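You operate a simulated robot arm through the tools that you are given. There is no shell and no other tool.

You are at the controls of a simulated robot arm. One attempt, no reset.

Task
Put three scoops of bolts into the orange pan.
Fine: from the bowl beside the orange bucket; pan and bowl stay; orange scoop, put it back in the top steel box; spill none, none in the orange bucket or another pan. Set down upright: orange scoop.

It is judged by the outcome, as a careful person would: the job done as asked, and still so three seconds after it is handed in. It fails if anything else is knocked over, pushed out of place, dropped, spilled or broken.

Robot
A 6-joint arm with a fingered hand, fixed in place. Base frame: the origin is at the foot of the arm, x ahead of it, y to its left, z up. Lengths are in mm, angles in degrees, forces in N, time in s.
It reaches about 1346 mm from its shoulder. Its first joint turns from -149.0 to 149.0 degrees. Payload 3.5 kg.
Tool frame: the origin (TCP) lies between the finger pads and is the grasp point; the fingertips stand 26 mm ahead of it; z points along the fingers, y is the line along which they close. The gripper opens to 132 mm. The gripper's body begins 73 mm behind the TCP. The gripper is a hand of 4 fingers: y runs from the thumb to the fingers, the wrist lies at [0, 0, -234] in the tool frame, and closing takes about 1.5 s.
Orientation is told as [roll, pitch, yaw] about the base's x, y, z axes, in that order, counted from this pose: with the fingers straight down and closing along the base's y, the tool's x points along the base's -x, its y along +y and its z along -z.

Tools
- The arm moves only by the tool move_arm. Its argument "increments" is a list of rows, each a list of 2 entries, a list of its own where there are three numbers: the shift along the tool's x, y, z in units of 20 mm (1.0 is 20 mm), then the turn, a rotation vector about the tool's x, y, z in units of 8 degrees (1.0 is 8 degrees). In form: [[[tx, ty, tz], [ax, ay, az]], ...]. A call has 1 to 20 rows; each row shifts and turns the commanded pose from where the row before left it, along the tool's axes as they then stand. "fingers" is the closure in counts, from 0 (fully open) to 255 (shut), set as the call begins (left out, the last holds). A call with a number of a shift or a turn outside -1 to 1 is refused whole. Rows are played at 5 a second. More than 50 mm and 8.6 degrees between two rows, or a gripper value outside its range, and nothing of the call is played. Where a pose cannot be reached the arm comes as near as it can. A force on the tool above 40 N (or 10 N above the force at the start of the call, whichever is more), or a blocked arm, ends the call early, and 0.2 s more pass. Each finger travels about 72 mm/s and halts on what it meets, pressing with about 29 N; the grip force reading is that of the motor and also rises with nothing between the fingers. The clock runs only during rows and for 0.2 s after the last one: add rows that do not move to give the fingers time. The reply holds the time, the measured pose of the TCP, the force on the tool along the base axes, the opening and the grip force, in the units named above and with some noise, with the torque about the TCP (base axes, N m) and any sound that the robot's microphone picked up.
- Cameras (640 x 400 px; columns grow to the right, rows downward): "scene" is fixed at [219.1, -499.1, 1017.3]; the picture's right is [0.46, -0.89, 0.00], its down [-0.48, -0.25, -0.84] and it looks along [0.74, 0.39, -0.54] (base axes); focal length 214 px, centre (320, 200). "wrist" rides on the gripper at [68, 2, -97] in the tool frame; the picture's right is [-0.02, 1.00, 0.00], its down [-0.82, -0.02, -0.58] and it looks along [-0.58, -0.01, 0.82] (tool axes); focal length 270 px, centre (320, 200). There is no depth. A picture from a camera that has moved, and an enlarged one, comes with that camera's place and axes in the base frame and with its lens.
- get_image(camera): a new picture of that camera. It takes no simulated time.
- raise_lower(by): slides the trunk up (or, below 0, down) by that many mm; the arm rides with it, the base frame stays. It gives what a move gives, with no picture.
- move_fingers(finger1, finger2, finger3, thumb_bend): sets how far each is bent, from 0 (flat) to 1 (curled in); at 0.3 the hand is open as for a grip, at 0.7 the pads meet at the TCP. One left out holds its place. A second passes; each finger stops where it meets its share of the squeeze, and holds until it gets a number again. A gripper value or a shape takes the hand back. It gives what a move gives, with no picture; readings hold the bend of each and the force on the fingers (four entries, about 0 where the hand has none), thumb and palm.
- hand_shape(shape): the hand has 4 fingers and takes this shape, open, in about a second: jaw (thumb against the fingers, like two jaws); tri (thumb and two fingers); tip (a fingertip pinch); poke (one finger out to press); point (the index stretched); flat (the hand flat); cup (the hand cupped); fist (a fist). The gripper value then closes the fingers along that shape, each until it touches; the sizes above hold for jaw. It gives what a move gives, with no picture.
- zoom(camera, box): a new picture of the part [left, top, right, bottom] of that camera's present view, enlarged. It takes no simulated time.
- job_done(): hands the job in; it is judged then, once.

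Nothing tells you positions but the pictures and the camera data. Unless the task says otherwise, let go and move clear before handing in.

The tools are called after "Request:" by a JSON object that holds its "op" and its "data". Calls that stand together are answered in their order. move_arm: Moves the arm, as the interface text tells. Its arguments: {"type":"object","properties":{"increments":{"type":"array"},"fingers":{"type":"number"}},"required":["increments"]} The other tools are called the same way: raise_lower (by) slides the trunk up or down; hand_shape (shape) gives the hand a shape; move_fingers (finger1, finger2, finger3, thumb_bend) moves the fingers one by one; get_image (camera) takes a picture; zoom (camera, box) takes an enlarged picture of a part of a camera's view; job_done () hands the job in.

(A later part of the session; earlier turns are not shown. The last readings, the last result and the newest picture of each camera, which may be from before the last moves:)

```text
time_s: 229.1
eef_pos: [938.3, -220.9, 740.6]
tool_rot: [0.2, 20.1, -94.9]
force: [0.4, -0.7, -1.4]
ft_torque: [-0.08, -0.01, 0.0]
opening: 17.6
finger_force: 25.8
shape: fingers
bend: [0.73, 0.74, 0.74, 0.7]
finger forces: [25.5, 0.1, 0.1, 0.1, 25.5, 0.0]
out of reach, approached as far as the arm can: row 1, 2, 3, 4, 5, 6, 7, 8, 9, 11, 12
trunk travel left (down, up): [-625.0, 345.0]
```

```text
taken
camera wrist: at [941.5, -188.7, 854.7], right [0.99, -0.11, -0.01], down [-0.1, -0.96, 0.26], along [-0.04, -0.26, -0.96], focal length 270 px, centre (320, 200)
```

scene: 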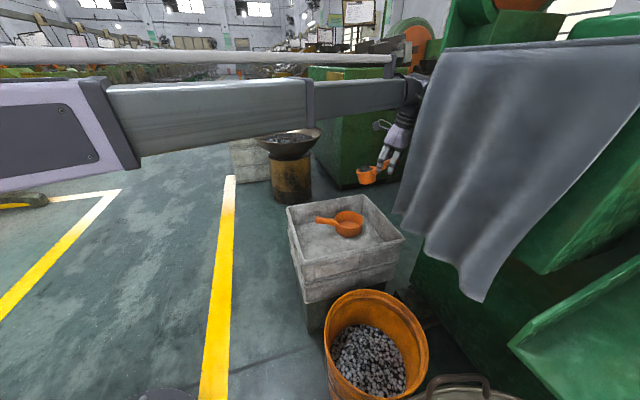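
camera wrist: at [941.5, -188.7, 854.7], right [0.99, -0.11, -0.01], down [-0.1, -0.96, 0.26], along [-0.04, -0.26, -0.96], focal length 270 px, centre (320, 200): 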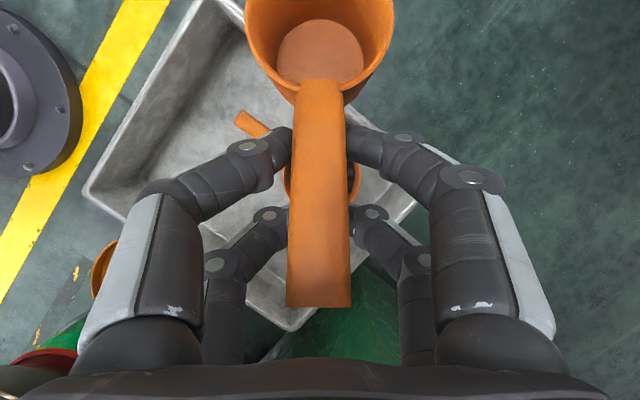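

No spill and the pan has room for the third. Return to the bowl.

Request:
{"op": "move_arm", "data": {"increments": [[[-0.443, -0.998, -0.161], [0, 0, 0]], [[-0.443, -0.998, -0.161], [0, 0, 0]], [[-0.443, -0.998, -0.161], [0, 0, 0]], [[-0.443, -0.998, -0.161], [0, 0, 0]], [[-0.443, -0.998, -0.161], [0, 0, 0]], [[-0.443, -0.998, -0.161], [0, 0, 0]], [[-0.443, -0.998, -0.161], [0, 0, 0]], [[-0.443, -0.998, -0.161], [0, 0, 0]], [[-0.443, -0.998, -0.161], [0, 0, 0]], [[-0.443, -0.998, -0.161], [0, 0, 0]], [[-0.443, -0.998, -0.161], [0, 0, 0]], [[-0.443, -0.998, -0.161], [0, 0, 0]], [[-0.443, -0.998, -0.161], [0, 0, 0]], [[-0.443, -0.998, -0.161], [0, 0, 0]], [[-0.443, -0.998, -0.161], [0, 0, 0]], [[-0.443, -0.998, -0.161], [0, 0, 0]], [[-0.443, -0.998, -0.161], [0, 0, 0]], [[-0.443, -0.998, -0.161], [0, 0, 0]], [[-0.443, -0.998, -0.161], [0, 0, 0]], [[-0.443, -0.998, -0.161], [0, 0, 0]]]}}

Request:
{"op": "move_arm", "data": {"increments": [[[-0.443, -0.998, -0.161], [0, 0, 0]], [[-0.443, -0.998, -0.161], [0, 0, 0]], [[-0.443, -0.998, -0.161], [0, 0, 0]], [[-0.443, -0.998, -0.161], [0, 0, 0]], [[-0.443, -0.998, -0.161], [0, 0, 0]], [[-0.443, -0.998, -0.161], [0, 0, 0]], [[-0.918, -0.166, -0.334], [0, 0, 0]], [[-0.918, -0.166, -0.334], [0, 0, 0]], [[-0.918, -0.166, -0.334], [0, 0, 0]], [[-0.918, -0.166, -0.334], [0, 0, 0]], [[-0.918, -0.166, -0.334], [0, 0, 0]], [[-0.918, -0.166, -0.334], [0, 0, 0]], [[-0.918, -0.166, -0.334], [0, 0, 0]], [[-0.918, -0.166, -0.334], [0, 0, 0]], [[-0.918, -0.166, -0.334], [0, 0, 0]], [[-0.918, -0.166, -0.334], [0, 0, 0]], [[-0.918, -0.166, -0.334], [0, 0, 0]], [[-0.918, -0.166, -0.334], [0, 0, 0]]]}}

Request:
{"op": "move_arm", "data": {"increments": [[[-0.918, -0.166, -0.334], [0, 0, 0]], [[-0.918, -0.166, -0.334], [0, 0, 0]], [[-0.918, -0.166, -0.334], [0, 0, 0]], [[-0.918, -0.166, -0.334], [0, 0, 0]], [[-0.918, -0.166, -0.334], [0, 0, 0]], [[-0.918, -0.166, -0.334], [0, 0, 0]], [[-0.918, -0.166, -0.334], [0, 0, 0]], [[-0.918, -0.166, -0.334], [0, 0, 0]], [[-0.918, -0.166, -0.334], [0, 0, 0]], [[-0.918, -0.166, -0.334], [0, 0, 0]], [[-0.918, -0.166, -0.334], [0, 0, 0]], [[-0.918, -0.166, -0.334], [0, 0, 0]], [[0, 0, 0], [0, 0, 0]]]}}

Request:
{"op": "get_image", "data": {"camera": "wrist"}}

```text
time_s: 233.3
eef_pos: [523.3, -373.7, 740.4]
tool_rot: [0.2, 19.9, -95.0]
force: [-0.3, -0.8, -2.1]
ft_torque: [-0.05, -0.01, 0.04]
opening: 17.4
finger_force: 26.0
shape: fingers
bend: [0.73, 0.74, 0.74, 0.7]
finger forces: [25.4, 0.0, 0.1, 0.0, 25.5, 0.0]
out of reach, approached as far as the arm can: row 4, 11
trunk travel left (down, up): [-625.0, 345.0]
```

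```text
time_s: 237.1
eef_pos: [337.9, -650.9, 742.1]
tool_rot: [0.1, 20.0, -95.0]
force: [-0.1, -0.1, -0.9]
ft_torque: [-0.09, 0.01, 0.01]
opening: 17.1
finger_force: 25.0
shape: fingers
bend: [0.73, 0.74, 0.74, 0.7]
finger forces: [25.4, 0.0, 0.0, 0.0, 25.5, 0.0]
out of reach, approached as far as the arm can: row 6
trunk travel left (down, up): [-625.0, 345.0]
```

```text
time_s: 239.9
eef_pos: [278.6, -884.1, 740.9]
tool_rot: [0.1, 20.0, -94.9]
force: [0.4, 0.8, -0.6]
ft_torque: [0.0, 0.01, -0.04]
opening: 17.4
finger_force: 25.3
shape: fingers
bend: [0.73, 0.74, 0.74, 0.7]
finger forces: [25.4, 0.1, 0.0, 0.0, 25.3, 0.0]
trunk travel left (down, up): [-625.0, 345.0]
```

```text
taken
camera wrist: at [281.4, -851.0, 854.5], right [0.99, -0.11, -0.01], down [-0.1, -0.96, 0.26], along [-0.04, -0.26, -0.96], focal length 270 px, centre (320, 200)
```

wrist: 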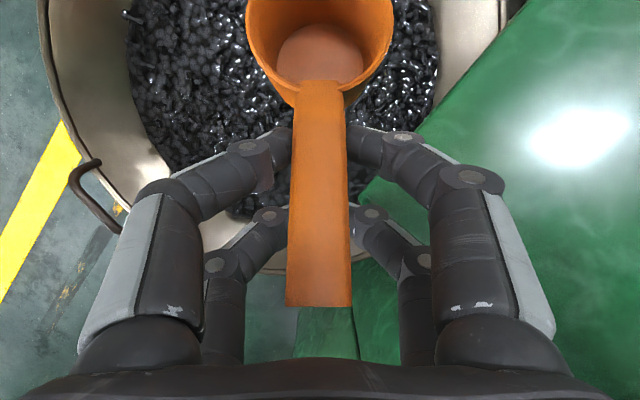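

The green plate is close on the right here, so I'll shift left to x≈205 before tipping nose-down.

Request:
{"op": "move_arm", "data": {"increments": [[[0, -0.92, 0], [0, 0, 0]], [[0, -0.92, 0], [0, 0, 0]], [[0, -0.92, 0], [0, 0, 0]], [[0, -0.92, 0], [0, 0, 0]], [[0, 0, 0], [0, -1, 0]], [[0, 0, 0], [0, -1, 0]], [[0, 0, 0], [0, -1, 0]], [[0, 0, 0], [0, -1, 0]], [[0, 0, 0], [0, -0.75, 0]], [[0, 0, 0], [0, 0, 0]]]}}

Request:
{"op": "raise_lower", "data": {"by": -190}}

Request:
{"op": "get_image", "data": {"camera": "wrist"}}

```text
time_s: 242.1
eef_pos: [205.9, -876.2, 736.4]
tool_rot: [0.1, -18.1, -94.9]
force: [-0.6, 0.9, 0.0]
ft_torque: [-0.01, 0.0, 0.01]
opening: 17.4
finger_force: 25.9
shape: fingers
bend: [0.73, 0.74, 0.74, 0.7]
finger forces: [25.3, 0.1, 0.1, 0.1, 25.4, 0.1]
out of reach, approached as far as the arm can: row 5, 6, 8, 9
trunk travel left (down, up): [-625.0, 345.0]
```

```text
time_s: 244.2
eef_pos: [206.0, -876.6, 547.1]
tool_rot: [0.2, -18.0, -95.0]
force: [-0.5, -0.7, -0.7]
ft_torque: [-0.05, -0.01, 0.04]
opening: 17.0
finger_force: 25.8
shape: fingers
bend: [0.73, 0.74, 0.74, 0.7]
finger forces: [25.2, 0.0, 0.1, 0.0, 25.3, 0.0]
trunk travel left (down, up): [-435.0, 535.0]
```

```text
taken
camera wrist: at [214.9, -779.7, 618.6], right [0.99, -0.11, 0.01], down [-0.07, -0.59, 0.8], along [-0.08, -0.8, -0.6], focal length 270 px, centre (320, 200)
```

wrist: 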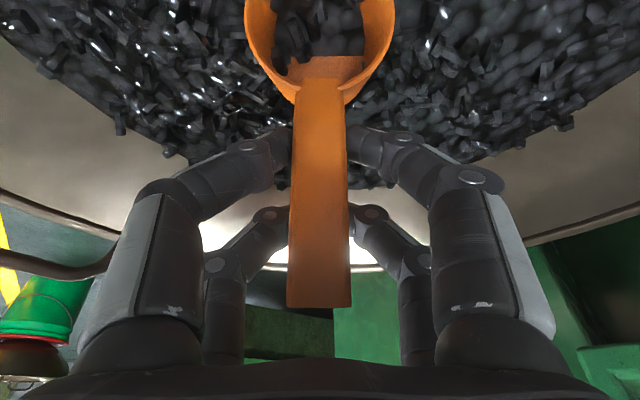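

Request:
{"op": "raise_lower", "data": {"by": -50}}

Request:
{"op": "move_arm", "data": {"increments": [[[0.45, 0, -0.12], [0, 0.85, 0]], [[0.45, 0, -0.05], [0, 0.85, 0]], [[0.45, 0, 0.02], [0, 0.85, 0]], [[0, 0, 0], [0, 0, 0]]]}}

Request:
{"op": "raise_lower", "data": {"by": -15}}

Request:
{"op": "move_arm", "data": {"increments": [[[0.4, 0, 0.08], [0, 0.85, 0]], [[0.4, 0, 0.12], [0, 0.85, 0]], [[0, 0, 0], [0, 0, 0]]]}}

Request:
{"op": "raise_lower", "data": {"by": -18}}

Request:
{"op": "get_image", "data": {"camera": "wrist"}}

```text
time_s: 245.1
eef_pos: [206.2, -876.2, 497.4]
tool_rot: [0.1, -18.0, -95.0]
force: [0.1, -0.2, -0.5]
ft_torque: [-0.02, -0.01, -0.03]
opening: 17.3
finger_force: 25.6
shape: fingers
bend: [0.73, 0.74, 0.74, 0.7]
finger forces: [25.2, 0.0, 0.0, 0.0, 25.3, 0.0]
trunk travel left (down, up): [-385.0, 585.0]
```

```text
time_s: 246.1
eef_pos: [208.0, -847.8, 485.6]
tool_rot: [0.0, 2.4, -94.9]
force: [-0.1, -0.5, -1.4]
ft_torque: [-0.08, 0.0, -0.02]
opening: 17.3
finger_force: 24.9
shape: fingers
bend: [0.73, 0.74, 0.74, 0.7]
finger forces: [25.2, 0.0, 0.0, 0.0, 25.4, 0.0]
out of reach, approached as far as the arm can: row 1
trunk travel left (down, up): [-385.0, 585.0]
```

```text
time_s: 246.7
eef_pos: [207.8, -849.1, 471.1]
tool_rot: [0.1, 2.3, -95.0]
force: [0.5, 0.0, -1.1]
ft_torque: [-0.07, -0.01, -0.04]
opening: 17.4
finger_force: 25.5
shape: fingers
bend: [0.73, 0.74, 0.74, 0.7]
finger forces: [25.3, 0.0, 0.0, 0.0, 25.5, 0.0]
trunk travel left (down, up): [-370.0, 600.0]
```

```text
time_s: 247.5
eef_pos: [210.4, -832.3, 479.8]
tool_rot: [0.1, 16.1, -95.1]
force: [1.0, 0.2, -3.1]
ft_torque: [-0.11, 0.0, 0.0]
opening: 16.9
finger_force: 25.3
shape: fingers
bend: [0.73, 0.74, 0.74, 0.7]
finger forces: [25.5, 0.0, 0.0, 0.0, 25.4, 0.0]
out of reach, approached as far as the arm can: row 1, 2
trunk travel left (down, up): [-370.0, 600.0]
```

```text
time_s: 248.2
eef_pos: [209.5, -832.2, 461.6]
tool_rot: [0.1, 16.0, -95.0]
force: [0.4, 0.8, -1.5]
ft_torque: [-0.11, 0.0, 0.0]
opening: 17.3
finger_force: 25.6
shape: fingers
bend: [0.73, 0.74, 0.74, 0.7]
finger forces: [25.5, 0.0, 0.0, 0.0, 25.4, 0.1]
trunk travel left (down, up): [-352.0, 618.0]
```

```text
taken
camera wrist: at [213.6, -792.5, 574.1], right [0.99, -0.11, -0.01], down [-0.1, -0.94, 0.33], along [-0.04, -0.33, -0.94], focal length 270 px, centre (320, 200)
```

wrist: 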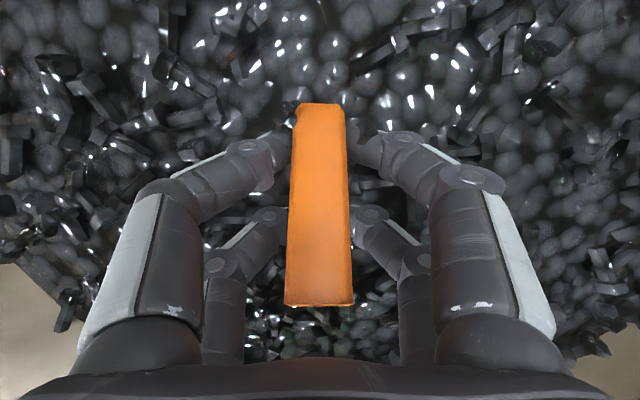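

Submerged; finish leveling and raise.

Request:
{"op": "move_arm", "data": {"increments": [[[0.2, 0, 0.1], [0, 0.9, 0]], [[0.1, 0, 0.05], [0, 0.9, 0]], [[0, 0, 0], [0, 0, 0]]]}}

Request:
{"op": "raise_lower", "data": {"by": 100}}

Request:
{"op": "get_image", "data": {"camera": "wrist"}}

Request:
{"op": "zoom", "data": {"camera": "wrist", "box": [200, 0, 440, 150]}}

```text
time_s: 248.9
eef_pos: [210.1, -826.6, 477.1]
tool_rot: [0.3, 26.1, -94.9]
force: [0.5, -0.2, -2.4]
ft_torque: [-0.07, -0.02, -0.03]
opening: 17.2
finger_force: 25.4
shape: fingers
bend: [0.73, 0.74, 0.74, 0.7]
finger forces: [25.4, 0.0, 0.0, 0.0, 25.5, 0.0]
out of reach, approached as far as the arm can: row 1, 2
trunk travel left (down, up): [-352.0, 618.0]
```

```text
time_s: 250.3
eef_pos: [211.5, -826.3, 576.7]
tool_rot: [0.3, 26.0, -94.9]
force: [0.4, -0.3, -0.5]
ft_torque: [-0.12, 0.0, 0.0]
opening: 17.1
finger_force: 25.3
shape: fingers
bend: [0.73, 0.74, 0.74, 0.7]
finger forces: [25.4, 0.0, 0.0, 0.0, 25.5, 0.0]
trunk travel left (down, up): [-452.0, 518.0]
```

```text
taken
camera wrist: at [212.8, -807.0, 693.9], right [0.99, -0.11, -0.01], down [-0.11, -0.98, 0.16], along [-0.02, -0.16, -0.99], focal length 270 px, centre (320, 200)
```

wrist: 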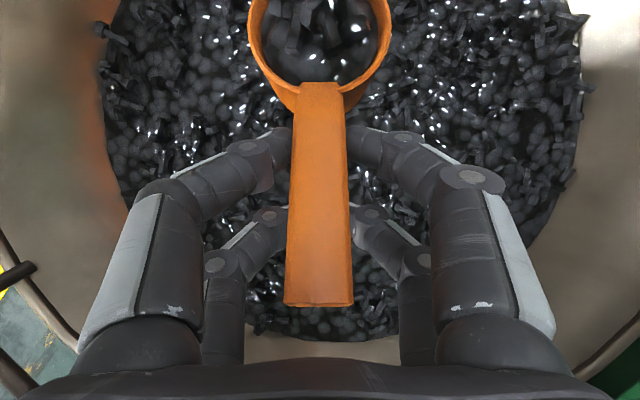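

```text
2.67 times, centred on (320, 75) of wrist
camera zoom: at [212.8, -807.0, 693.9], right [0.99, -0.11, -0.01], down [-0.11, -0.98, 0.16], along [-0.02, -0.16, -0.99], focal length 721 px, centre (320, 533)
```

zoom: 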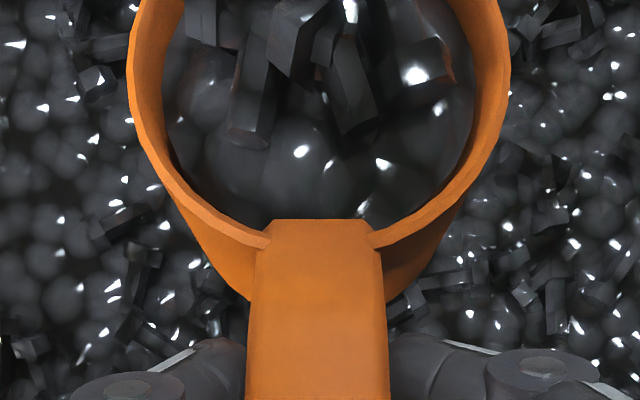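

Third scoop is full. Raise and carry it along the same route.

Request:
{"op": "raise_lower", "data": {"by": 155}}

Request:
{"op": "move_arm", "data": {"increments": [[[0.86, 0.346, 0.419], [0, 0, 0]], [[0.86, 0.346, 0.419], [0, 0, 0]], [[0.86, 0.346, 0.419], [0, 0, 0]], [[0.86, 0.346, 0.419], [0, 0, 0]], [[0.86, 0.346, 0.419], [0, 0, 0]], [[0.86, 0.346, 0.419], [0, 0, 0]], [[0.86, 0.346, 0.419], [0, 0, 0]], [[0.86, 0.346, 0.419], [0, 0, 0]], [[0.86, 0.346, 0.419], [0, 0, 0]], [[0.86, 0.346, 0.419], [0, 0, 0]], [[0.86, 0.346, 0.419], [0, 0, 0]], [[0.86, 0.346, 0.419], [0, 0, 0]], [[0.86, 0.346, 0.419], [0, 0, 0]], [[0.86, 0.346, 0.419], [0, 0, 0]], [[0.86, 0.346, 0.419], [0, 0, 0]], [[0.86, 0.346, 0.419], [0, 0, 0]], [[0.86, 0.346, 0.419], [0, 0, 0]], [[0.86, 0.346, 0.419], [0, 0, 0]], [[0.86, 0.346, 0.419], [0, 0, 0]], [[0.86, 0.346, 0.419], [0, 0, 0]]]}}

Request:
{"op": "zoom", "data": {"camera": "scene", "box": [220, 230, 380, 330]}}

```text
time_s: 252.1
eef_pos: [210.0, -826.9, 733.5]
tool_rot: [0.3, 26.0, -95.0]
force: [0.3, -0.1, -1.8]
ft_torque: [-0.14, -0.03, -0.02]
opening: 17.3
finger_force: 25.4
shape: fingers
bend: [0.73, 0.74, 0.74, 0.7]
finger forces: [25.4, 0.0, 0.0, 0.0, 25.6, 0.1]
trunk travel left (down, up): [-607.0, 363.0]
```

```text
time_s: 256.3
eef_pos: [383.0, -457.1, 731.2]
tool_rot: [0.3, 26.1, -95.0]
force: [-0.7, -0.1, -1.9]
ft_torque: [-0.13, -0.02, -0.02]
opening: 17.6
finger_force: 24.7
shape: fingers
bend: [0.73, 0.74, 0.74, 0.7]
finger forces: [25.2, 0.1, 0.0, 0.0, 25.4, 0.0]
trunk travel left (down, up): [-607.0, 363.0]
```

```text
4.00 times, centred on (300, 280) of scene
camera zoom: at [219.1, -499.1, 1017.3], right [0.46, -0.89, 0.0], down [-0.48, -0.25, -0.84], along [0.74, 0.39, -0.54], focal length 858 px, centre (400, -120)
```

zoom: 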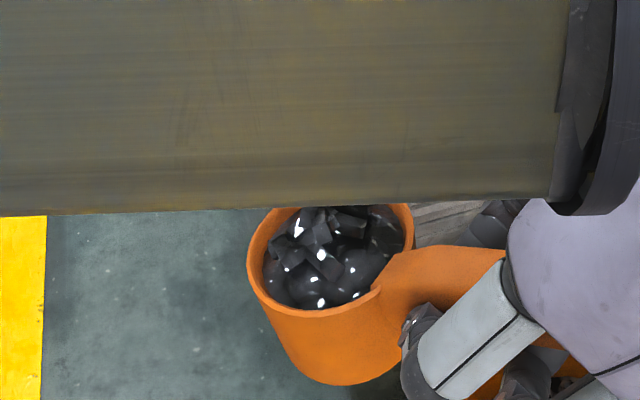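

Level and full. Continue to the box.

Request:
{"op": "move_arm", "data": {"increments": [[[0.485, 0.95, 0.236], [0, 0, 0]], [[0.485, 0.95, 0.236], [0, 0, 0]], [[0.485, 0.95, 0.236], [0, 0, 0]], [[0.485, 0.95, 0.236], [0, 0, 0]], [[0.485, 0.95, 0.236], [0, 0, 0]], [[0.485, 0.95, 0.236], [0, 0, 0]], [[0.485, 0.95, 0.236], [0, 0, 0]], [[0.485, 0.95, 0.236], [0, 0, 0]], [[0.485, 0.95, 0.236], [0, 0, 0]], [[0.485, 0.95, 0.236], [0, 0, 0]], [[0.485, 0.95, 0.236], [0, 0, 0]], [[0.485, 0.95, 0.236], [0, 0, 0]], [[0.485, 0.95, 0.236], [0, 0, 0]], [[0.485, 0.95, 0.236], [0, 0, 0]], [[0.485, 0.95, 0.236], [0, 0, 0]], [[0.485, 0.95, 0.236], [0, 0, 0]], [[0.485, 0.95, 0.236], [0, 0, 0]], [[0.485, 0.95, 0.236], [0, 0, 0]], [[0.485, 0.95, 0.236], [0, 0, 0]], [[0.485, 0.95, 0.236], [0, 0, 0]]]}}

Request:
{"op": "move_arm", "data": {"increments": [[[0.485, 0.95, 0.236], [0, 0, 0]], [[0.485, 0.95, 0.236], [0, 0, 0]], [[0.485, 0.95, 0.236], [0, 0, 0]], [[0.485, 0.95, 0.236], [0, 0, 0]], [[0.485, 0.95, 0.236], [0, 0, 0]], [[0, 0, 0], [0, 0, 0]]]}}

Request:
{"op": "zoom", "data": {"camera": "scene", "box": [300, 125, 360, 175]}}

Request:
{"op": "get_image", "data": {"camera": "wrist"}}

```text
time_s: 260.5
eef_pos: [780.9, -275.7, 733.0]
tool_rot: [0.3, 26.1, -94.9]
force: [-0.6, 0.4, -2.3]
ft_torque: [-0.11, 0.02, -0.03]
opening: 17.1
finger_force: 25.6
shape: fingers
bend: [0.73, 0.74, 0.74, 0.7]
finger forces: [25.3, 0.0, 0.0, 0.0, 25.3, 0.0]
out of reach, approached as far as the arm can: row 10
trunk travel left (down, up): [-607.0, 363.0]
```

```text
time_s: 261.9
eef_pos: [882.0, -231.3, 732.2]
tool_rot: [0.2, 26.0, -95.0]
force: [0.3, 0.8, -2.0]
ft_torque: [-0.12, -0.02, -0.01]
opening: 17.4
finger_force: 25.4
shape: fingers
bend: [0.73, 0.74, 0.74, 0.7]
finger forces: [25.3, 0.0, 0.1, 0.1, 25.4, 0.0]
trunk travel left (down, up): [-607.0, 363.0]
```

```text
8.00 times, centred on (330, 150) of scene
camera zoom: at [219.1, -499.1, 1017.3], right [0.46, -0.89, 0.0], down [-0.48, -0.25, -0.84], along [0.74, 0.39, -0.54], focal length 1716 px, centre (240, 600)
```

zoom: 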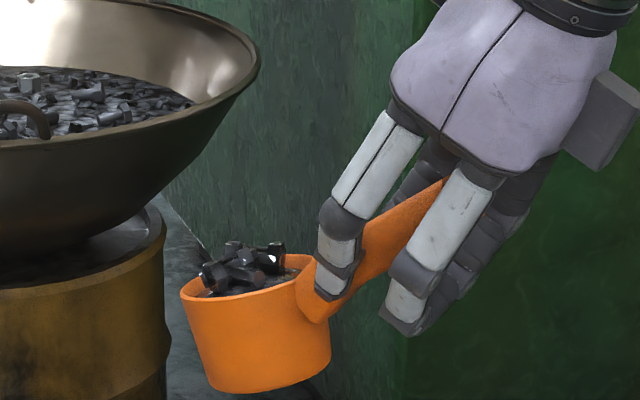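

```text
taken
camera wrist: at [883.7, -212.2, 848.9], right [0.99, -0.11, -0.01], down [-0.11, -0.98, 0.16], along [-0.02, -0.16, -0.99], focal length 270 px, centre (320, 200)
```

wrist: 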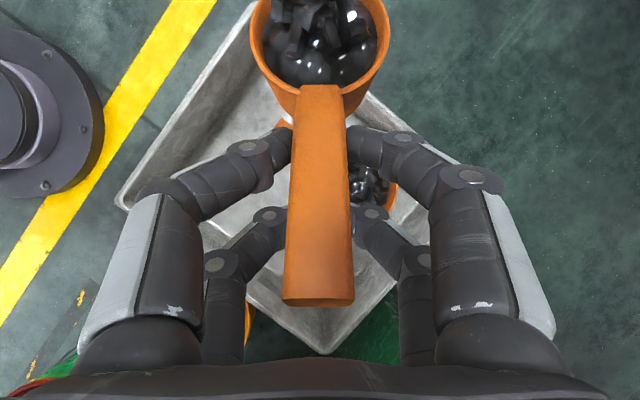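

Third load intact. Ease the tilt slightly and move to the pre-pour position.

Request:
{"op": "move_arm", "data": {"increments": [[[0, 0, 0], [0, -0.4, 0]], [[0, 0, 0], [0, -0.35, 0]], [[-0.843, 0.405, -0.306], [0, 0, 0]], [[-0.843, 0.405, -0.306], [0, 0, 0]], [[-0.843, 0.405, -0.306], [0, 0, 0]], [[-0.843, 0.405, -0.306], [0, 0, 0]], [[-0.843, 0.405, -0.306], [0, 0, 0]], [[-0.843, 0.405, -0.306], [0, 0, 0]], [[-0.843, 0.405, -0.306], [0, 0, 0]], [[0, 0, 0], [0, 0, 0]]]}}

Request:
{"op": "raise_lower", "data": {"by": -155}}

Request:
{"op": "zoom", "data": {"camera": "scene", "box": [320, 175, 400, 235]}}

Request:
{"op": "get_image", "data": {"camera": "wrist"}}

```text
time_s: 264.1
eef_pos: [924.7, -360.9, 721.7]
tool_rot: [0.2, 20.0, -95.0]
force: [0.4, 0.2, -1.9]
ft_torque: [-0.05, 0.0, 0.01]
opening: 17.2
finger_force: 25.2
shape: fingers
bend: [0.73, 0.74, 0.74, 0.7]
finger forces: [25.2, 0.1, 0.0, 0.0, 25.3, 0.0]
out of reach, approached as far as the arm can: row 1, 2
trunk travel left (down, up): [-607.0, 363.0]
```

```text
time_s: 265.9
eef_pos: [924.4, -360.7, 567.6]
tool_rot: [0.3, 19.9, -95.0]
force: [0.2, 0.0, -2.0]
ft_torque: [-0.12, 0.0, 0.0]
opening: 17.1
finger_force: 24.9
shape: fingers
bend: [0.73, 0.74, 0.74, 0.7]
finger forces: [25.2, 0.0, 0.0, 0.0, 25.3, 0.0]
trunk travel left (down, up): [-452.0, 518.0]
```

```text
6.67 times, centred on (360, 205) of scene
camera zoom: at [219.1, -499.1, 1017.3], right [0.46, -0.89, 0.0], down [-0.48, -0.25, -0.84], along [0.74, 0.39, -0.54], focal length 1430 px, centre (53, 167)
```

zoom: 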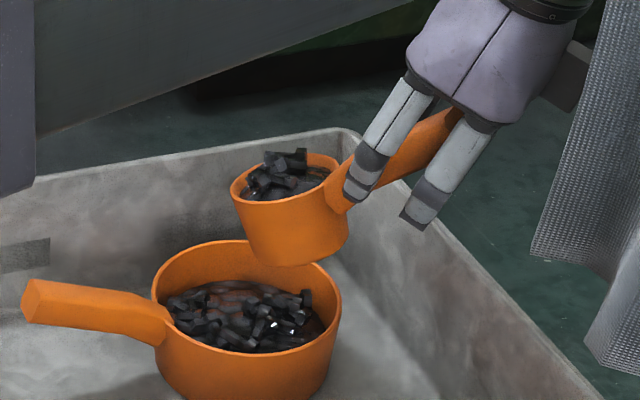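

```text
taken
camera wrist: at [927.5, -328.6, 681.7], right [0.99, -0.11, 0.0], down [-0.11, -0.96, 0.26], along [-0.03, -0.26, -0.96], focal length 270 px, centre (320, 200)
```

wrist: 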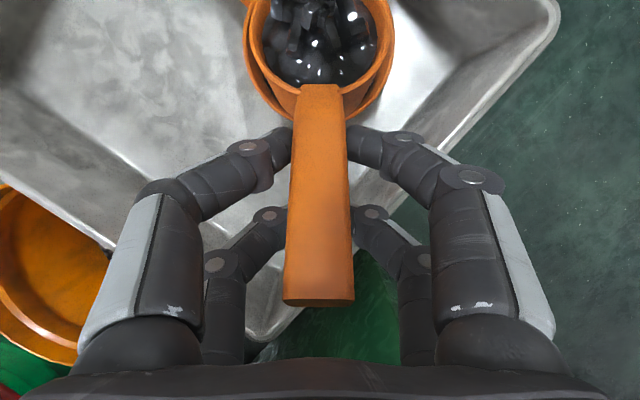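

Aligned. Raise 8 mm for clearance over the fuller pan and pour as before.

Request:
{"op": "raise_lower", "data": {"by": 8}}

Request:
{"op": "move_arm", "data": {"increments": [[[0.06, 0, 0], [0, -0.5, 0]], [[0.06, 0, 0], [0, -0.5, 0]], [[0.06, 0, 0], [0, -0.5, 0]], [[0.26, 0, 0.02], [0, -0.47, 0]], [[0.26, 0, 0], [0, -0.47, 0]], [[0.26, 0, -0.02], [0, -0.47, 0]], [[0.26, 0, -0.03], [0, -0.47, 0]], [[0, 0, 0], [0, 0, 0]]]}}

Request:
{"op": "zoom", "data": {"camera": "scene", "box": [320, 175, 400, 235]}}

```text
time_s: 266.4
eef_pos: [924.0, -360.8, 576.4]
tool_rot: [0.3, 20.2, -95.0]
force: [0.2, 1.0, -1.7]
ft_torque: [-0.12, -0.01, 0.04]
opening: 17.5
finger_force: 25.5
shape: fingers
bend: [0.73, 0.74, 0.74, 0.7]
finger forces: [25.1, 0.0, 0.1, 0.0, 25.3, 0.0]
trunk travel left (down, up): [-460.0, 510.0]
```

```text
time_s: 268.2
eef_pos: [925.3, -337.0, 564.3]
tool_rot: [0.3, -7.0, -95.0]
force: [1.0, -0.1, -1.2]
ft_torque: [-0.07, 0.03, -0.04]
opening: 17.1
finger_force: 24.7
shape: fingers
bend: [0.73, 0.74, 0.74, 0.7]
finger forces: [25.2, 0.1, 0.0, 0.0, 25.4, 0.1]
out of reach, approached as far as the arm can: row 1, 2, 3, 6
trunk travel left (down, up): [-460.0, 510.0]
```

```text
6.67 times, centred on (360, 205) of scene
camera zoom: at [219.1, -499.1, 1017.3], right [0.46, -0.89, 0.0], down [-0.48, -0.25, -0.84], along [0.74, 0.39, -0.54], focal length 1430 px, centre (53, 167)
```

zoom: 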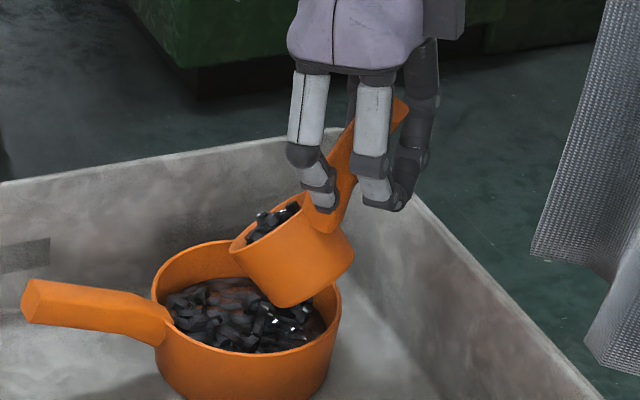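

Request:
{"op": "move_arm", "data": {"increments": [[[0.26, 0, -0.04], [0, -0.47, 0]], [[0.26, 0, -0.06], [0, -0.47, 0]], [[0.25, 0, -0.08], [0, -0.47, 0]], [[0.25, 0, -0.1], [0, -0.47, 0]], [[0, 0, 0], [0, 0, 0]]]}}

Request:
{"op": "move_arm", "data": {"increments": [[[0.29, 0, -0.12], [0, -0.47, 0]], [[0.28, 0, -0.15], [0, -0.47, 0]], [[0.27, 0, -0.17], [0, -0.47, 0]], [[0.26, 0, -0.19], [0, -0.47, 0]], [[0, 0, 0], [0, 0, 0]]]}}

Request:
{"op": "zoom", "data": {"camera": "scene", "box": [320, 175, 400, 235]}}

Request:
{"op": "zoom", "data": {"camera": "wrist", "box": [220, 0, 420, 120]}}

```text
time_s: 269.4
eef_pos: [927.3, -316.6, 578.2]
tool_rot: [0.3, -22.0, -95.2]
force: [-0.2, 0.2, -1.1]
ft_torque: [-0.02, 0.0, -0.02]
opening: 17.0
finger_force: 25.1
shape: fingers
bend: [0.73, 0.74, 0.74, 0.7]
finger forces: [25.2, 0.1, 0.1, 0.0, 25.2, 0.0]
out of reach, approached as far as the arm can: row 1, 2, 3, 4
trunk travel left (down, up): [-460.0, 510.0]
```

```text
time_s: 270.6
eef_pos: [931.9, -290.2, 608.0]
tool_rot: [0.2, -37.1, -95.2]
force: [-1.7, 0.4, -1.2]
ft_torque: [0.0, 0.0, -0.01]
opening: 17.1
finger_force: 25.3
shape: fingers
bend: [0.73, 0.74, 0.74, 0.7]
finger forces: [25.2, 0.0, 0.0, 0.0, 25.4, 0.0]
out of reach, approached as far as the arm can: row 1, 2, 3, 4
trunk travel left (down, up): [-460.0, 510.0]
```

```text
6.67 times, centred on (360, 205) of scene
camera zoom: at [219.1, -499.1, 1017.3], right [0.46, -0.89, 0.0], down [-0.48, -0.25, -0.84], along [0.74, 0.39, -0.54], focal length 1430 px, centre (53, 167)
```

zoom: 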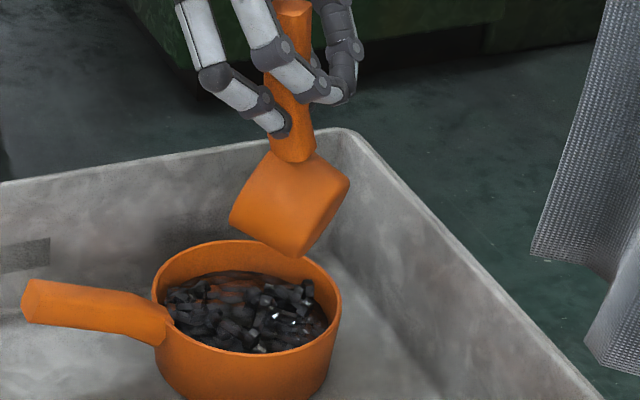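

```text
3.20 times, centred on (320, 60) of wrist
camera zoom: at [942.0, -176.1, 644.4], right [0.99, -0.11, 0.02], down [-0.05, -0.3, 0.95], along [-0.1, -0.95, -0.3], focal length 865 px, centre (320, 648)
```

zoom: 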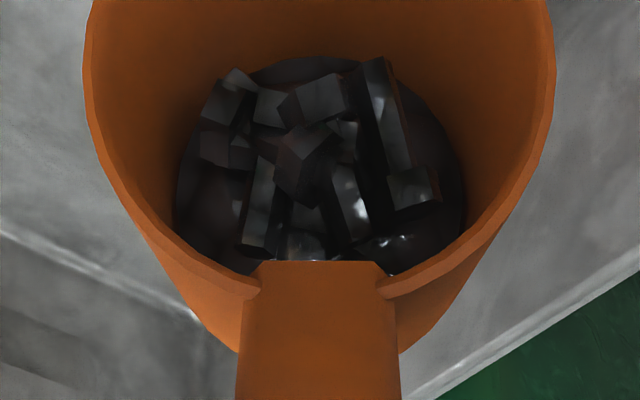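

Request:
{"op": "raise_lower", "data": {"by": -20}}

Request:
{"op": "move_arm", "data": {"increments": [[[0.31, 0, -0.25], [0, -0.47, 0]], [[0.3, 0, -0.27], [0, -0.47, 0]], [[0.28, 0, -0.29], [0, -0.47, 0]], [[0.26, 0, -0.3], [0, -0.47, 0]], [[0, 0, 0], [0, 0, 0]]]}}

Request:
{"op": "raise_lower", "data": {"by": -35}}

Request:
{"op": "move_arm", "data": {"increments": [[[0.26, 0, -0.34], [0, -0.47, 0]], [[0.24, 0, -0.36], [0, -0.47, 0]], [[0.22, 0, -0.38], [0, -0.47, 0]], [[0.2, 0, -0.39], [0, -0.47, 0]], [[0, 0, 0], [0, 0, 0]]]}}

Request:
{"op": "zoom", "data": {"camera": "scene", "box": [320, 175, 400, 235]}}

Request:
{"op": "zoom", "data": {"camera": "wrist", "box": [220, 0, 420, 120]}}

```text
time_s: 271.3
eef_pos: [931.5, -289.9, 586.9]
tool_rot: [0.3, -37.0, -95.2]
force: [-0.2, -0.9, -2.6]
ft_torque: [0.0, -0.02, 0.03]
opening: 16.9
finger_force: 25.3
shape: fingers
bend: [0.73, 0.74, 0.74, 0.7]
finger forces: [25.2, 0.0, 0.1, 0.0, 25.2, 0.0]
trunk travel left (down, up): [-440.0, 530.0]
```

```text
time_s: 272.5
eef_pos: [932.2, -256.3, 630.8]
tool_rot: [0.5, -52.0, -95.4]
force: [-0.1, 1.2, -1.2]
ft_torque: [0.02, 0.01, 0.02]
opening: 17.5
finger_force: 25.4
shape: fingers
bend: [0.73, 0.74, 0.74, 0.7]
finger forces: [25.3, 0.0, 0.0, 0.0, 25.3, 0.1]
out of reach, approached as far as the arm can: row 1, 2, 3, 4
trunk travel left (down, up): [-440.0, 530.0]
```

```text
time_s: 273.3
eef_pos: [932.3, -258.7, 596.2]
tool_rot: [0.4, -51.9, -95.3]
force: [0.5, 0.1, -0.6]
ft_torque: [0.03, 0.0, 0.02]
opening: 17.0
finger_force: 25.5
shape: fingers
bend: [0.73, 0.74, 0.74, 0.7]
finger forces: [25.3, 0.0, 0.0, 0.1, 25.4, 0.0]
trunk travel left (down, up): [-405.0, 565.0]
```

```text
time_s: 274.5
eef_pos: [936.5, -224.2, 648.3]
tool_rot: [0.7, -66.9, -95.7]
force: [-0.4, -0.9, -1.2]
ft_torque: [0.03, 0.0, 0.0]
opening: 17.6
finger_force: 25.3
shape: fingers
bend: [0.73, 0.74, 0.74, 0.7]
finger forces: [25.4, 0.0, 0.0, 0.0, 25.3, 0.0]
out of reach, approached as far as the arm can: row 1, 2, 3, 4
trunk travel left (down, up): [-405.0, 565.0]
```

```text
6.67 times, centred on (360, 205) of scene
camera zoom: at [219.1, -499.1, 1017.3], right [0.46, -0.89, 0.0], down [-0.48, -0.25, -0.84], along [0.74, 0.39, -0.54], focal length 1430 px, centre (53, 167)
```

zoom: 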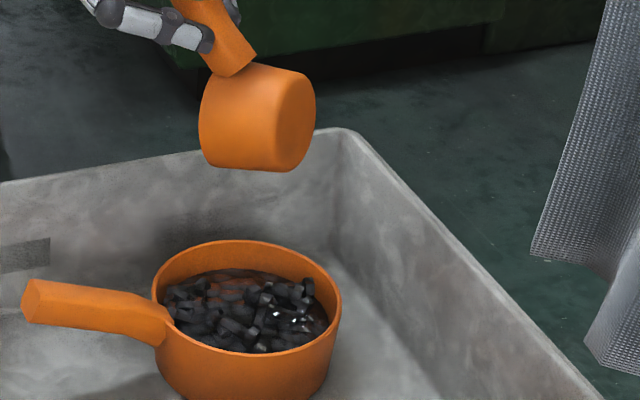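

```text
3.20 times, centred on (320, 60) of wrist
camera zoom: at [947.4, -106.9, 623.2], right [0.99, -0.1, 0.03], down [-0.01, 0.21, 0.98], along [-0.1, -0.97, 0.21], focal length 865 px, centre (320, 648)
```

zoom: 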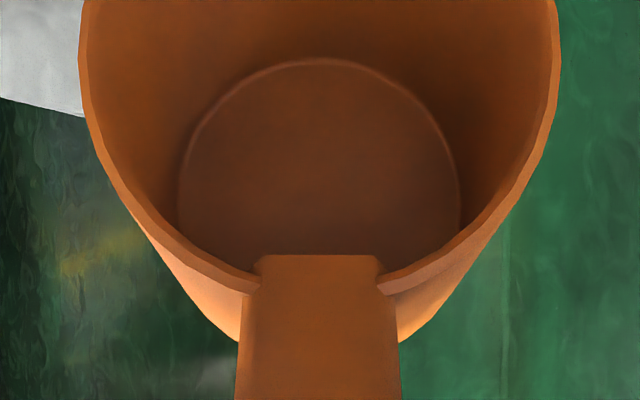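

All three scoops are in the pan, none spilled. Now raise, level the empty scoop and prepare to put it back in the box.

Request:
{"op": "raise_lower", "data": {"by": 230}}

Request:
{"op": "move_arm", "data": {"increments": [[[0, 0, 0], [0, 1, 0]], [[0, 0, 0], [0, 1, 0]], [[0, 0, 0], [0, 1, 0]], [[0, 0, 0], [0, 1, 0]], [[0, 0, 0], [0, 1, 0]], [[0, 0, 0], [0, 1, 0]], [[0, 0, 0], [0, 1, 0]], [[0, 0, 0], [0, 1, 0]], [[0, 0, 0], [0, 1, 0]], [[0, 0, 0], [0, 1, 0]], [[0, 0, 0], [0, 1, 0]], [[0, 0, 0], [0, 0.6, 0]], [[0, 0, 0], [0, 0, 0]]]}}

Request:
{"op": "get_image", "data": {"camera": "wrist"}}

Request:
{"op": "zoom", "data": {"camera": "scene", "box": [290, 190, 410, 270]}}

```text
time_s: 276.9
eef_pos: [935.8, -224.6, 878.5]
tool_rot: [0.5, -66.8, -95.8]
force: [1.0, 0.5, -1.9]
ft_torque: [0.03, 0.01, 0.03]
opening: 17.2
finger_force: 25.6
shape: fingers
bend: [0.73, 0.74, 0.74, 0.7]
finger forces: [25.3, 0.1, 0.0, 0.0, 25.5, 0.0]
trunk travel left (down, up): [-635.0, 335.0]
```

```text
time_s: 279.7
eef_pos: [937.0, -223.5, 759.7]
tool_rot: [0.3, 26.1, -95.0]
force: [0.0, 0.6, -1.6]
ft_torque: [-0.08, -0.01, 0.01]
opening: 17.3
finger_force: 25.4
shape: fingers
bend: [0.73, 0.74, 0.74, 0.7]
finger forces: [25.4, 0.0, 0.1, 0.1, 25.4, 0.0]
out of reach, approached as far as the arm can: row 1, 2, 3, 4, 5, 6, 7, 8, 10, 11, 12
trunk travel left (down, up): [-635.0, 335.0]
```

```text
taken
camera wrist: at [938.7, -203.6, 876.9], right [0.99, -0.11, -0.01], down [-0.11, -0.98, 0.16], along [-0.02, -0.16, -0.99], focal length 270 px, centre (320, 200)
```

wrist: 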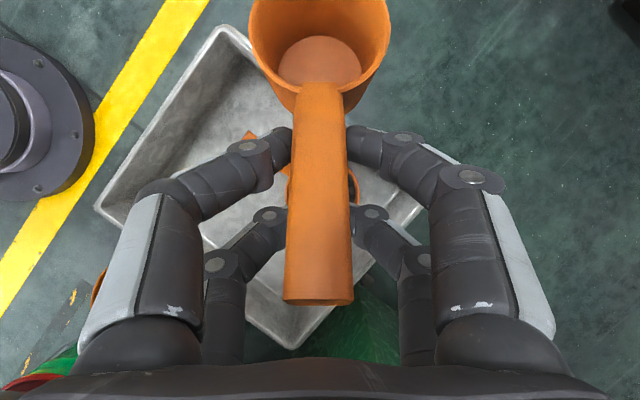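

```text
5.00 times, centred on (350, 230) of scene
camera zoom: at [219.1, -499.1, 1017.3], right [0.46, -0.89, 0.0], down [-0.48, -0.25, -0.84], along [0.74, 0.39, -0.54], focal length 1072 px, centre (170, 50)
```

zoom: 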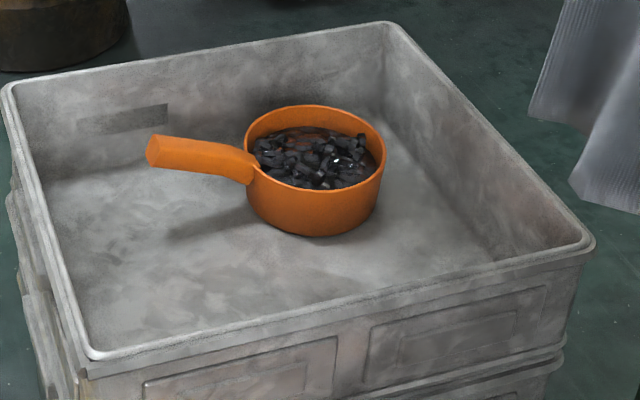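

No spill and the pan has not moved. Back off toward the robot and yaw the hand to the original handle direction.

Request:
{"op": "move_arm", "data": {"increments": [[[-0.105, -0.92, -0.05], [0, 0, 0]], [[-0.105, -0.92, -0.05], [0, 0, 0]], [[-0.105, -0.92, -0.05], [0, 0, 0]], [[-0.105, -0.92, -0.05], [0, 0, 0]], [[-0.105, -0.92, -0.05], [0, 0, 0]], [[-0.105, -0.92, -0.05], [0, 0, 0]], [[-0.105, -0.92, -0.05], [0, 0, 0]], [[-0.105, -0.92, -0.05], [0, 0, 0]], [[-0.105, -0.92, -0.05], [0, 0, 0]], [[0, 0, 0], [0, 0, 0]]]}}

Request:
{"op": "move_arm", "data": {"increments": [[[0, 0, 0], [-0.438, 0, 0.899]], [[0, 0, 0], [-0.438, 0, 0.899]], [[0, 0, 0], [-0.438, 0, 0.899]], [[0, 0, 0], [-0.438, 0, 0.899]], [[0, 0, 0], [-0.438, 0, 0.899]], [[0, 0, 0], [-0.438, 0, 0.899]], [[0, 0, 0], [-0.438, 0, 0.899]], [[0, 0, 0], [-0.438, 0, 0.899]], [[0, 0, 0], [-0.438, 0, 0.899]], [[0, 0, 0], [-0.438, 0, 0.899]], [[0, 0, 0], [-0.438, 0, 0.899]], [[0, 0, 0], [-0.438, 0, 0.899]], [[0, 0, 0], [-0.438, 0, 0.899]], [[0, 0, 0], [-0.438, 0, 0.899]], [[0, 0, 0], [-0.438, 0, 0.899]], [[0, 0, 0], [-0.438, 0, 0.899]], [[0, 0, 0], [-0.11, 0, 0.225]], [[0, 0, 0], [0, 0, 0]]]}}

Request:
{"op": "get_image", "data": {"camera": "wrist"}}

Request:
{"op": "get_image", "data": {"camera": "scene"}}

```text
time_s: 281.9
eef_pos: [770.8, -227.6, 760.1]
tool_rot: [0.4, 25.9, -94.9]
force: [-0.6, -0.3, -0.3]
ft_torque: [-0.09, 0.0, -0.01]
opening: 17.1
finger_force: 25.6
shape: fingers
bend: [0.73, 0.74, 0.74, 0.7]
finger forces: [25.3, 0.0, 0.1, 0.0, 25.3, 0.1]
trunk travel left (down, up): [-635.0, 335.0]
```

```text
time_s: 285.7
eef_pos: [770.0, -228.9, 759.4]
tool_rot: [-0.2, 26.2, 134.8]
force: [0.1, -0.8, -0.9]
ft_torque: [0.01, 0.06, -0.01]
opening: 16.9
finger_force: 25.6
shape: fingers
bend: [0.73, 0.74, 0.74, 0.7]
finger forces: [25.1, 0.1, 0.0, 0.0, 25.2, 0.0]
trunk travel left (down, up): [-635.0, 335.0]
```

```text
taken
camera wrist: at [780.4, -243.1, 877.0], right [-0.72, -0.69, -0.01], down [-0.68, 0.71, 0.16], along [-0.1, 0.13, -0.99], focal length 270 px, centre (320, 200)
```

wrist: 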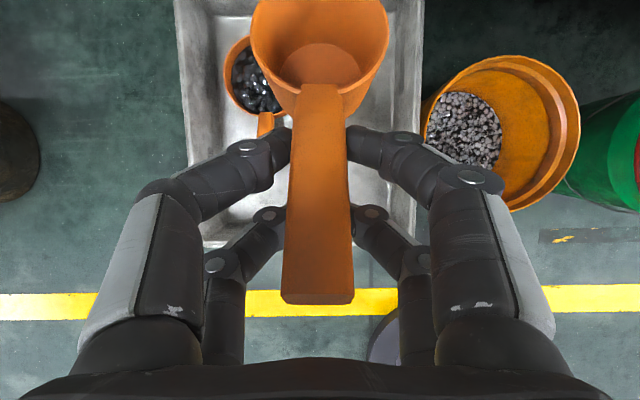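

```text
taken
```

scene: 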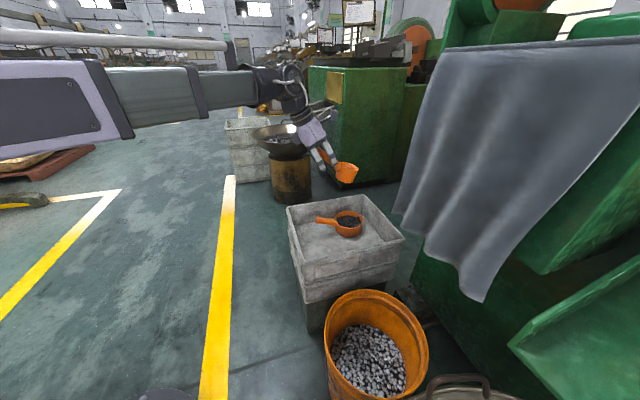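

Request:
{"op": "move_arm", "data": {"increments": [[[0.633, 0.674, 0.31], [0, 0, 0]], [[0.633, 0.674, 0.31], [0, 0, 0]], [[0.633, 0.674, 0.31], [0, 0, 0]], [[0.633, 0.674, 0.31], [0, 0, 0]], [[0, 0, 0], [0, 0.65, 0]], [[0, 0, 0], [0, 0.6, 0]], [[0, 0, 0], [0, 0, 0]]]}}

Request:
{"op": "raise_lower", "data": {"by": -150}}

Request:
{"op": "zoom", "data": {"camera": "scene", "box": [300, 150, 400, 225]}}

Request:
{"op": "get_image", "data": {"camera": "wrist"}}

```text
time_s: 287.3
eef_pos: [772.3, -309.1, 780.7]
tool_rot: [-0.3, 36.2, 134.9]
force: [-0.1, 0.2, -1.5]
ft_torque: [0.06, 0.04, -0.02]
opening: 17.1
finger_force: 25.3
shape: fingers
bend: [0.73, 0.74, 0.74, 0.7]
finger forces: [25.2, 0.1, 0.0, 0.1, 25.1, 0.1]
out of reach, approached as far as the arm can: row 5, 6
trunk travel left (down, up): [-635.0, 335.0]
```

```text
time_s: 289.1
eef_pos: [771.0, -308.3, 631.2]
tool_rot: [-0.1, 36.1, 134.8]
force: [0.0, 0.0, -1.2]
ft_torque: [0.05, 0.06, 0.0]
opening: 17.0
finger_force: 25.2
shape: fingers
bend: [0.73, 0.74, 0.74, 0.7]
finger forces: [25.2, 0.0, 0.1, 0.1, 25.2, 0.0]
trunk travel left (down, up): [-485.0, 485.0]
```

```text
5.33 times, centred on (350, 188) of scene
camera zoom: at [219.1, -499.1, 1017.3], right [0.46, -0.89, 0.0], down [-0.48, -0.25, -0.84], along [0.74, 0.39, -0.54], focal length 1144 px, centre (160, 267)
```

zoom: 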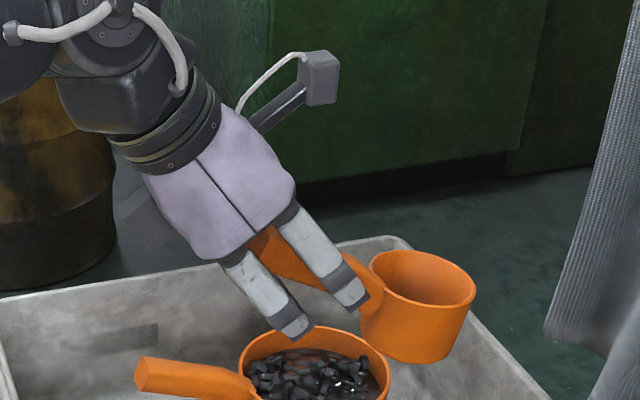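

```text
taken
camera wrist: at [768.4, -307.1, 749.6], right [-0.72, -0.69, -0.02], down [-0.69, 0.72, -0.01], along [0.02, 0.0, -1.0], focal length 270 px, centre (320, 200)
```

wrist: 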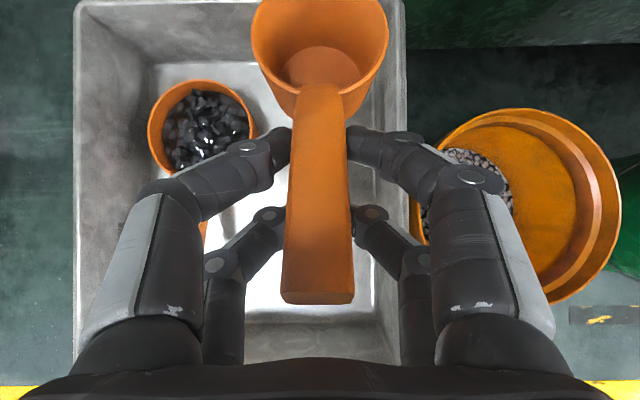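

I'll zoom in to check how level the scoop hangs before setting it down.

Request:
{"op": "zoom", "data": {"camera": "scene", "box": [370, 180, 420, 220]}}

```text
10.00 times, centred on (395, 200) of scene
camera zoom: at [219.1, -499.1, 1017.3], right [0.46, -0.89, 0.0], down [-0.48, -0.25, -0.84], along [0.74, 0.39, -0.54], focal length 2145 px, centre (-430, 200)
```

zoom: 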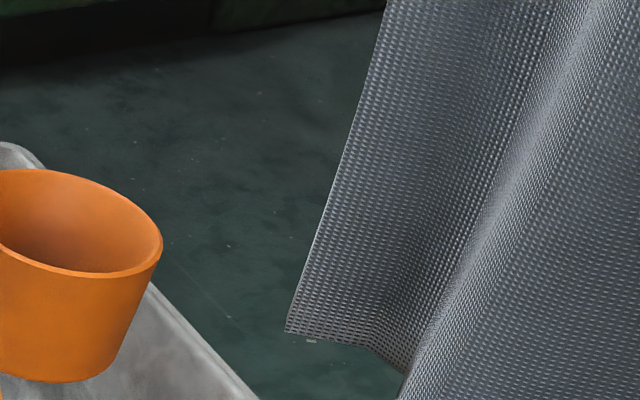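

Request:
{"op": "zoom", "data": {"camera": "scene", "box": [345, 180, 395, 220]}}

```text
10.00 times, centred on (370, 200) of scene
camera zoom: at [219.1, -499.1, 1017.3], right [0.46, -0.89, 0.0], down [-0.48, -0.25, -0.84], along [0.74, 0.39, -0.54], focal length 2145 px, centre (-180, 200)
```

zoom: 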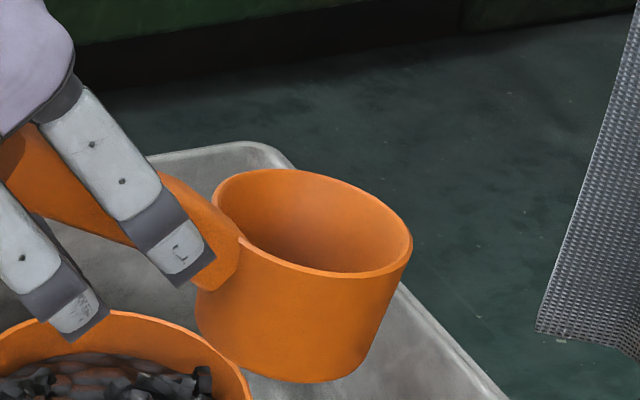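

The scoop hangs about 6° nose-down, so tilt back 6° more, then lower into the box.

Request:
{"op": "move_arm", "data": {"increments": [[[0, 0, 0], [0, 0.4, 0]], [[0, 0, 0], [0, 0.35, 0]], [[0, 0, 0], [0, 0, 0]]]}}

Request:
{"op": "raise_lower", "data": {"by": -130}}

Request:
{"op": "zoom", "data": {"camera": "scene", "box": [290, 190, 400, 260]}}

Request:
{"op": "get_image", "data": {"camera": "wrist"}}

```text
time_s: 289.9
eef_pos: [771.8, -308.3, 647.5]
tool_rot: [-0.4, 42.0, 134.7]
force: [-1.2, -0.3, -1.5]
ft_torque: [0.05, 0.05, 0.01]
opening: 17.1
finger_force: 25.3
shape: fingers
bend: [0.73, 0.74, 0.74, 0.7]
finger forces: [25.3, 0.1, 0.0, 0.0, 25.2, 0.0]
out of reach, approached as far as the arm can: row 1, 2
trunk travel left (down, up): [-485.0, 485.0]
```

```text
time_s: 291.4
eef_pos: [772.0, -308.7, 515.5]
tool_rot: [-0.3, 42.0, 134.9]
force: [-0.5, -0.5, -1.4]
ft_torque: [0.02, 0.09, -0.04]
opening: 17.1
finger_force: 24.9
shape: fingers
bend: [0.73, 0.74, 0.74, 0.7]
finger forces: [25.2, 0.0, 0.1, 0.0, 25.2, 0.0]
trunk travel left (down, up): [-355.0, 615.0]
```

```text
5.71 times, centred on (345, 225) of scene
camera zoom: at [219.1, -499.1, 1017.3], right [0.46, -0.89, 0.0], down [-0.48, -0.25, -0.84], along [0.74, 0.39, -0.54], focal length 1226 px, centre (177, 57)
```

zoom: 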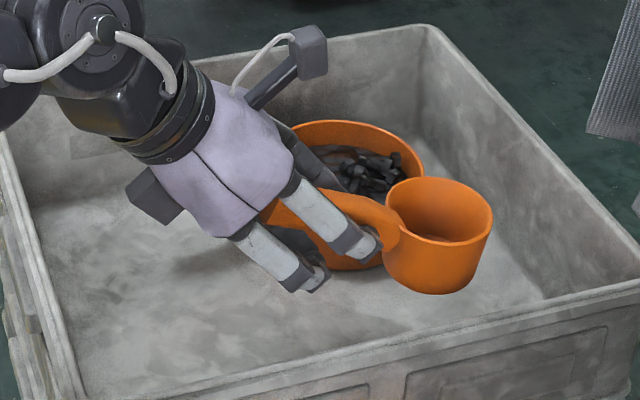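

```text
taken
camera wrist: at [759.9, -298.8, 633.9], right [-0.72, -0.69, -0.02], down [-0.69, 0.72, -0.12], along [0.1, -0.07, -0.99], focal length 270 px, centre (320, 200)
```

wrist: 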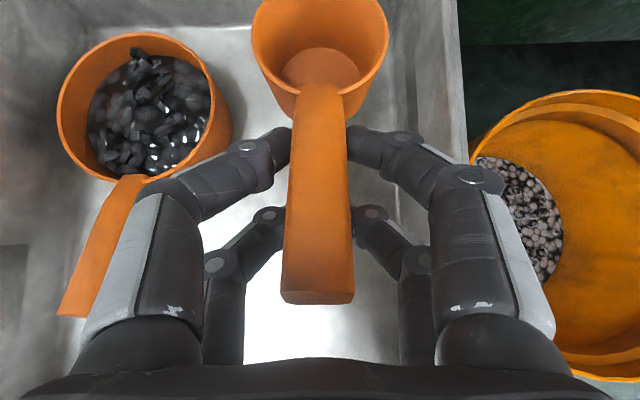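

Clear of the pan. Lower further in steps.

Request:
{"op": "raise_lower", "data": {"by": -55}}

Request:
{"op": "zoom", "data": {"camera": "scene", "box": [320, 205, 400, 255]}}

Request:
{"op": "get_image", "data": {"camera": "wrist"}}

```text
time_s: 292.4
eef_pos: [773.0, -308.9, 461.5]
tool_rot: [-0.3, 42.1, 134.8]
force: [-0.3, 1.1, -1.7]
ft_torque: [0.06, 0.05, 0.0]
opening: 17.2
finger_force: 25.2
shape: fingers
bend: [0.73, 0.74, 0.74, 0.7]
finger forces: [25.3, 0.0, 0.1, 0.0, 25.2, 0.0]
trunk travel left (down, up): [-300.0, 670.0]
```

```text
8.00 times, centred on (360, 230) of scene
camera zoom: at [219.1, -499.1, 1017.3], right [0.46, -0.89, 0.0], down [-0.48, -0.25, -0.84], along [0.74, 0.39, -0.54], focal length 1716 px, centre (0, -40)
```

zoom: 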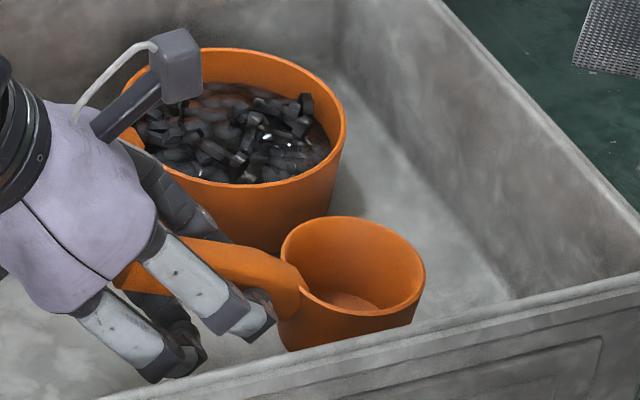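

```text
taken
camera wrist: at [759.9, -298.8, 578.9], right [-0.72, -0.69, -0.02], down [-0.69, 0.72, -0.12], along [0.1, -0.07, -0.99], focal length 270 px, centre (320, 200)
```

wrist: 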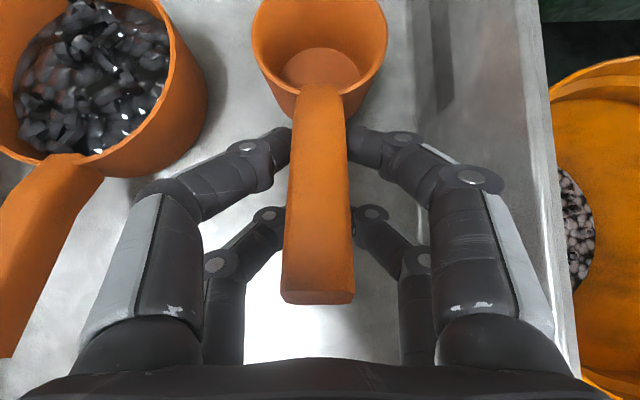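

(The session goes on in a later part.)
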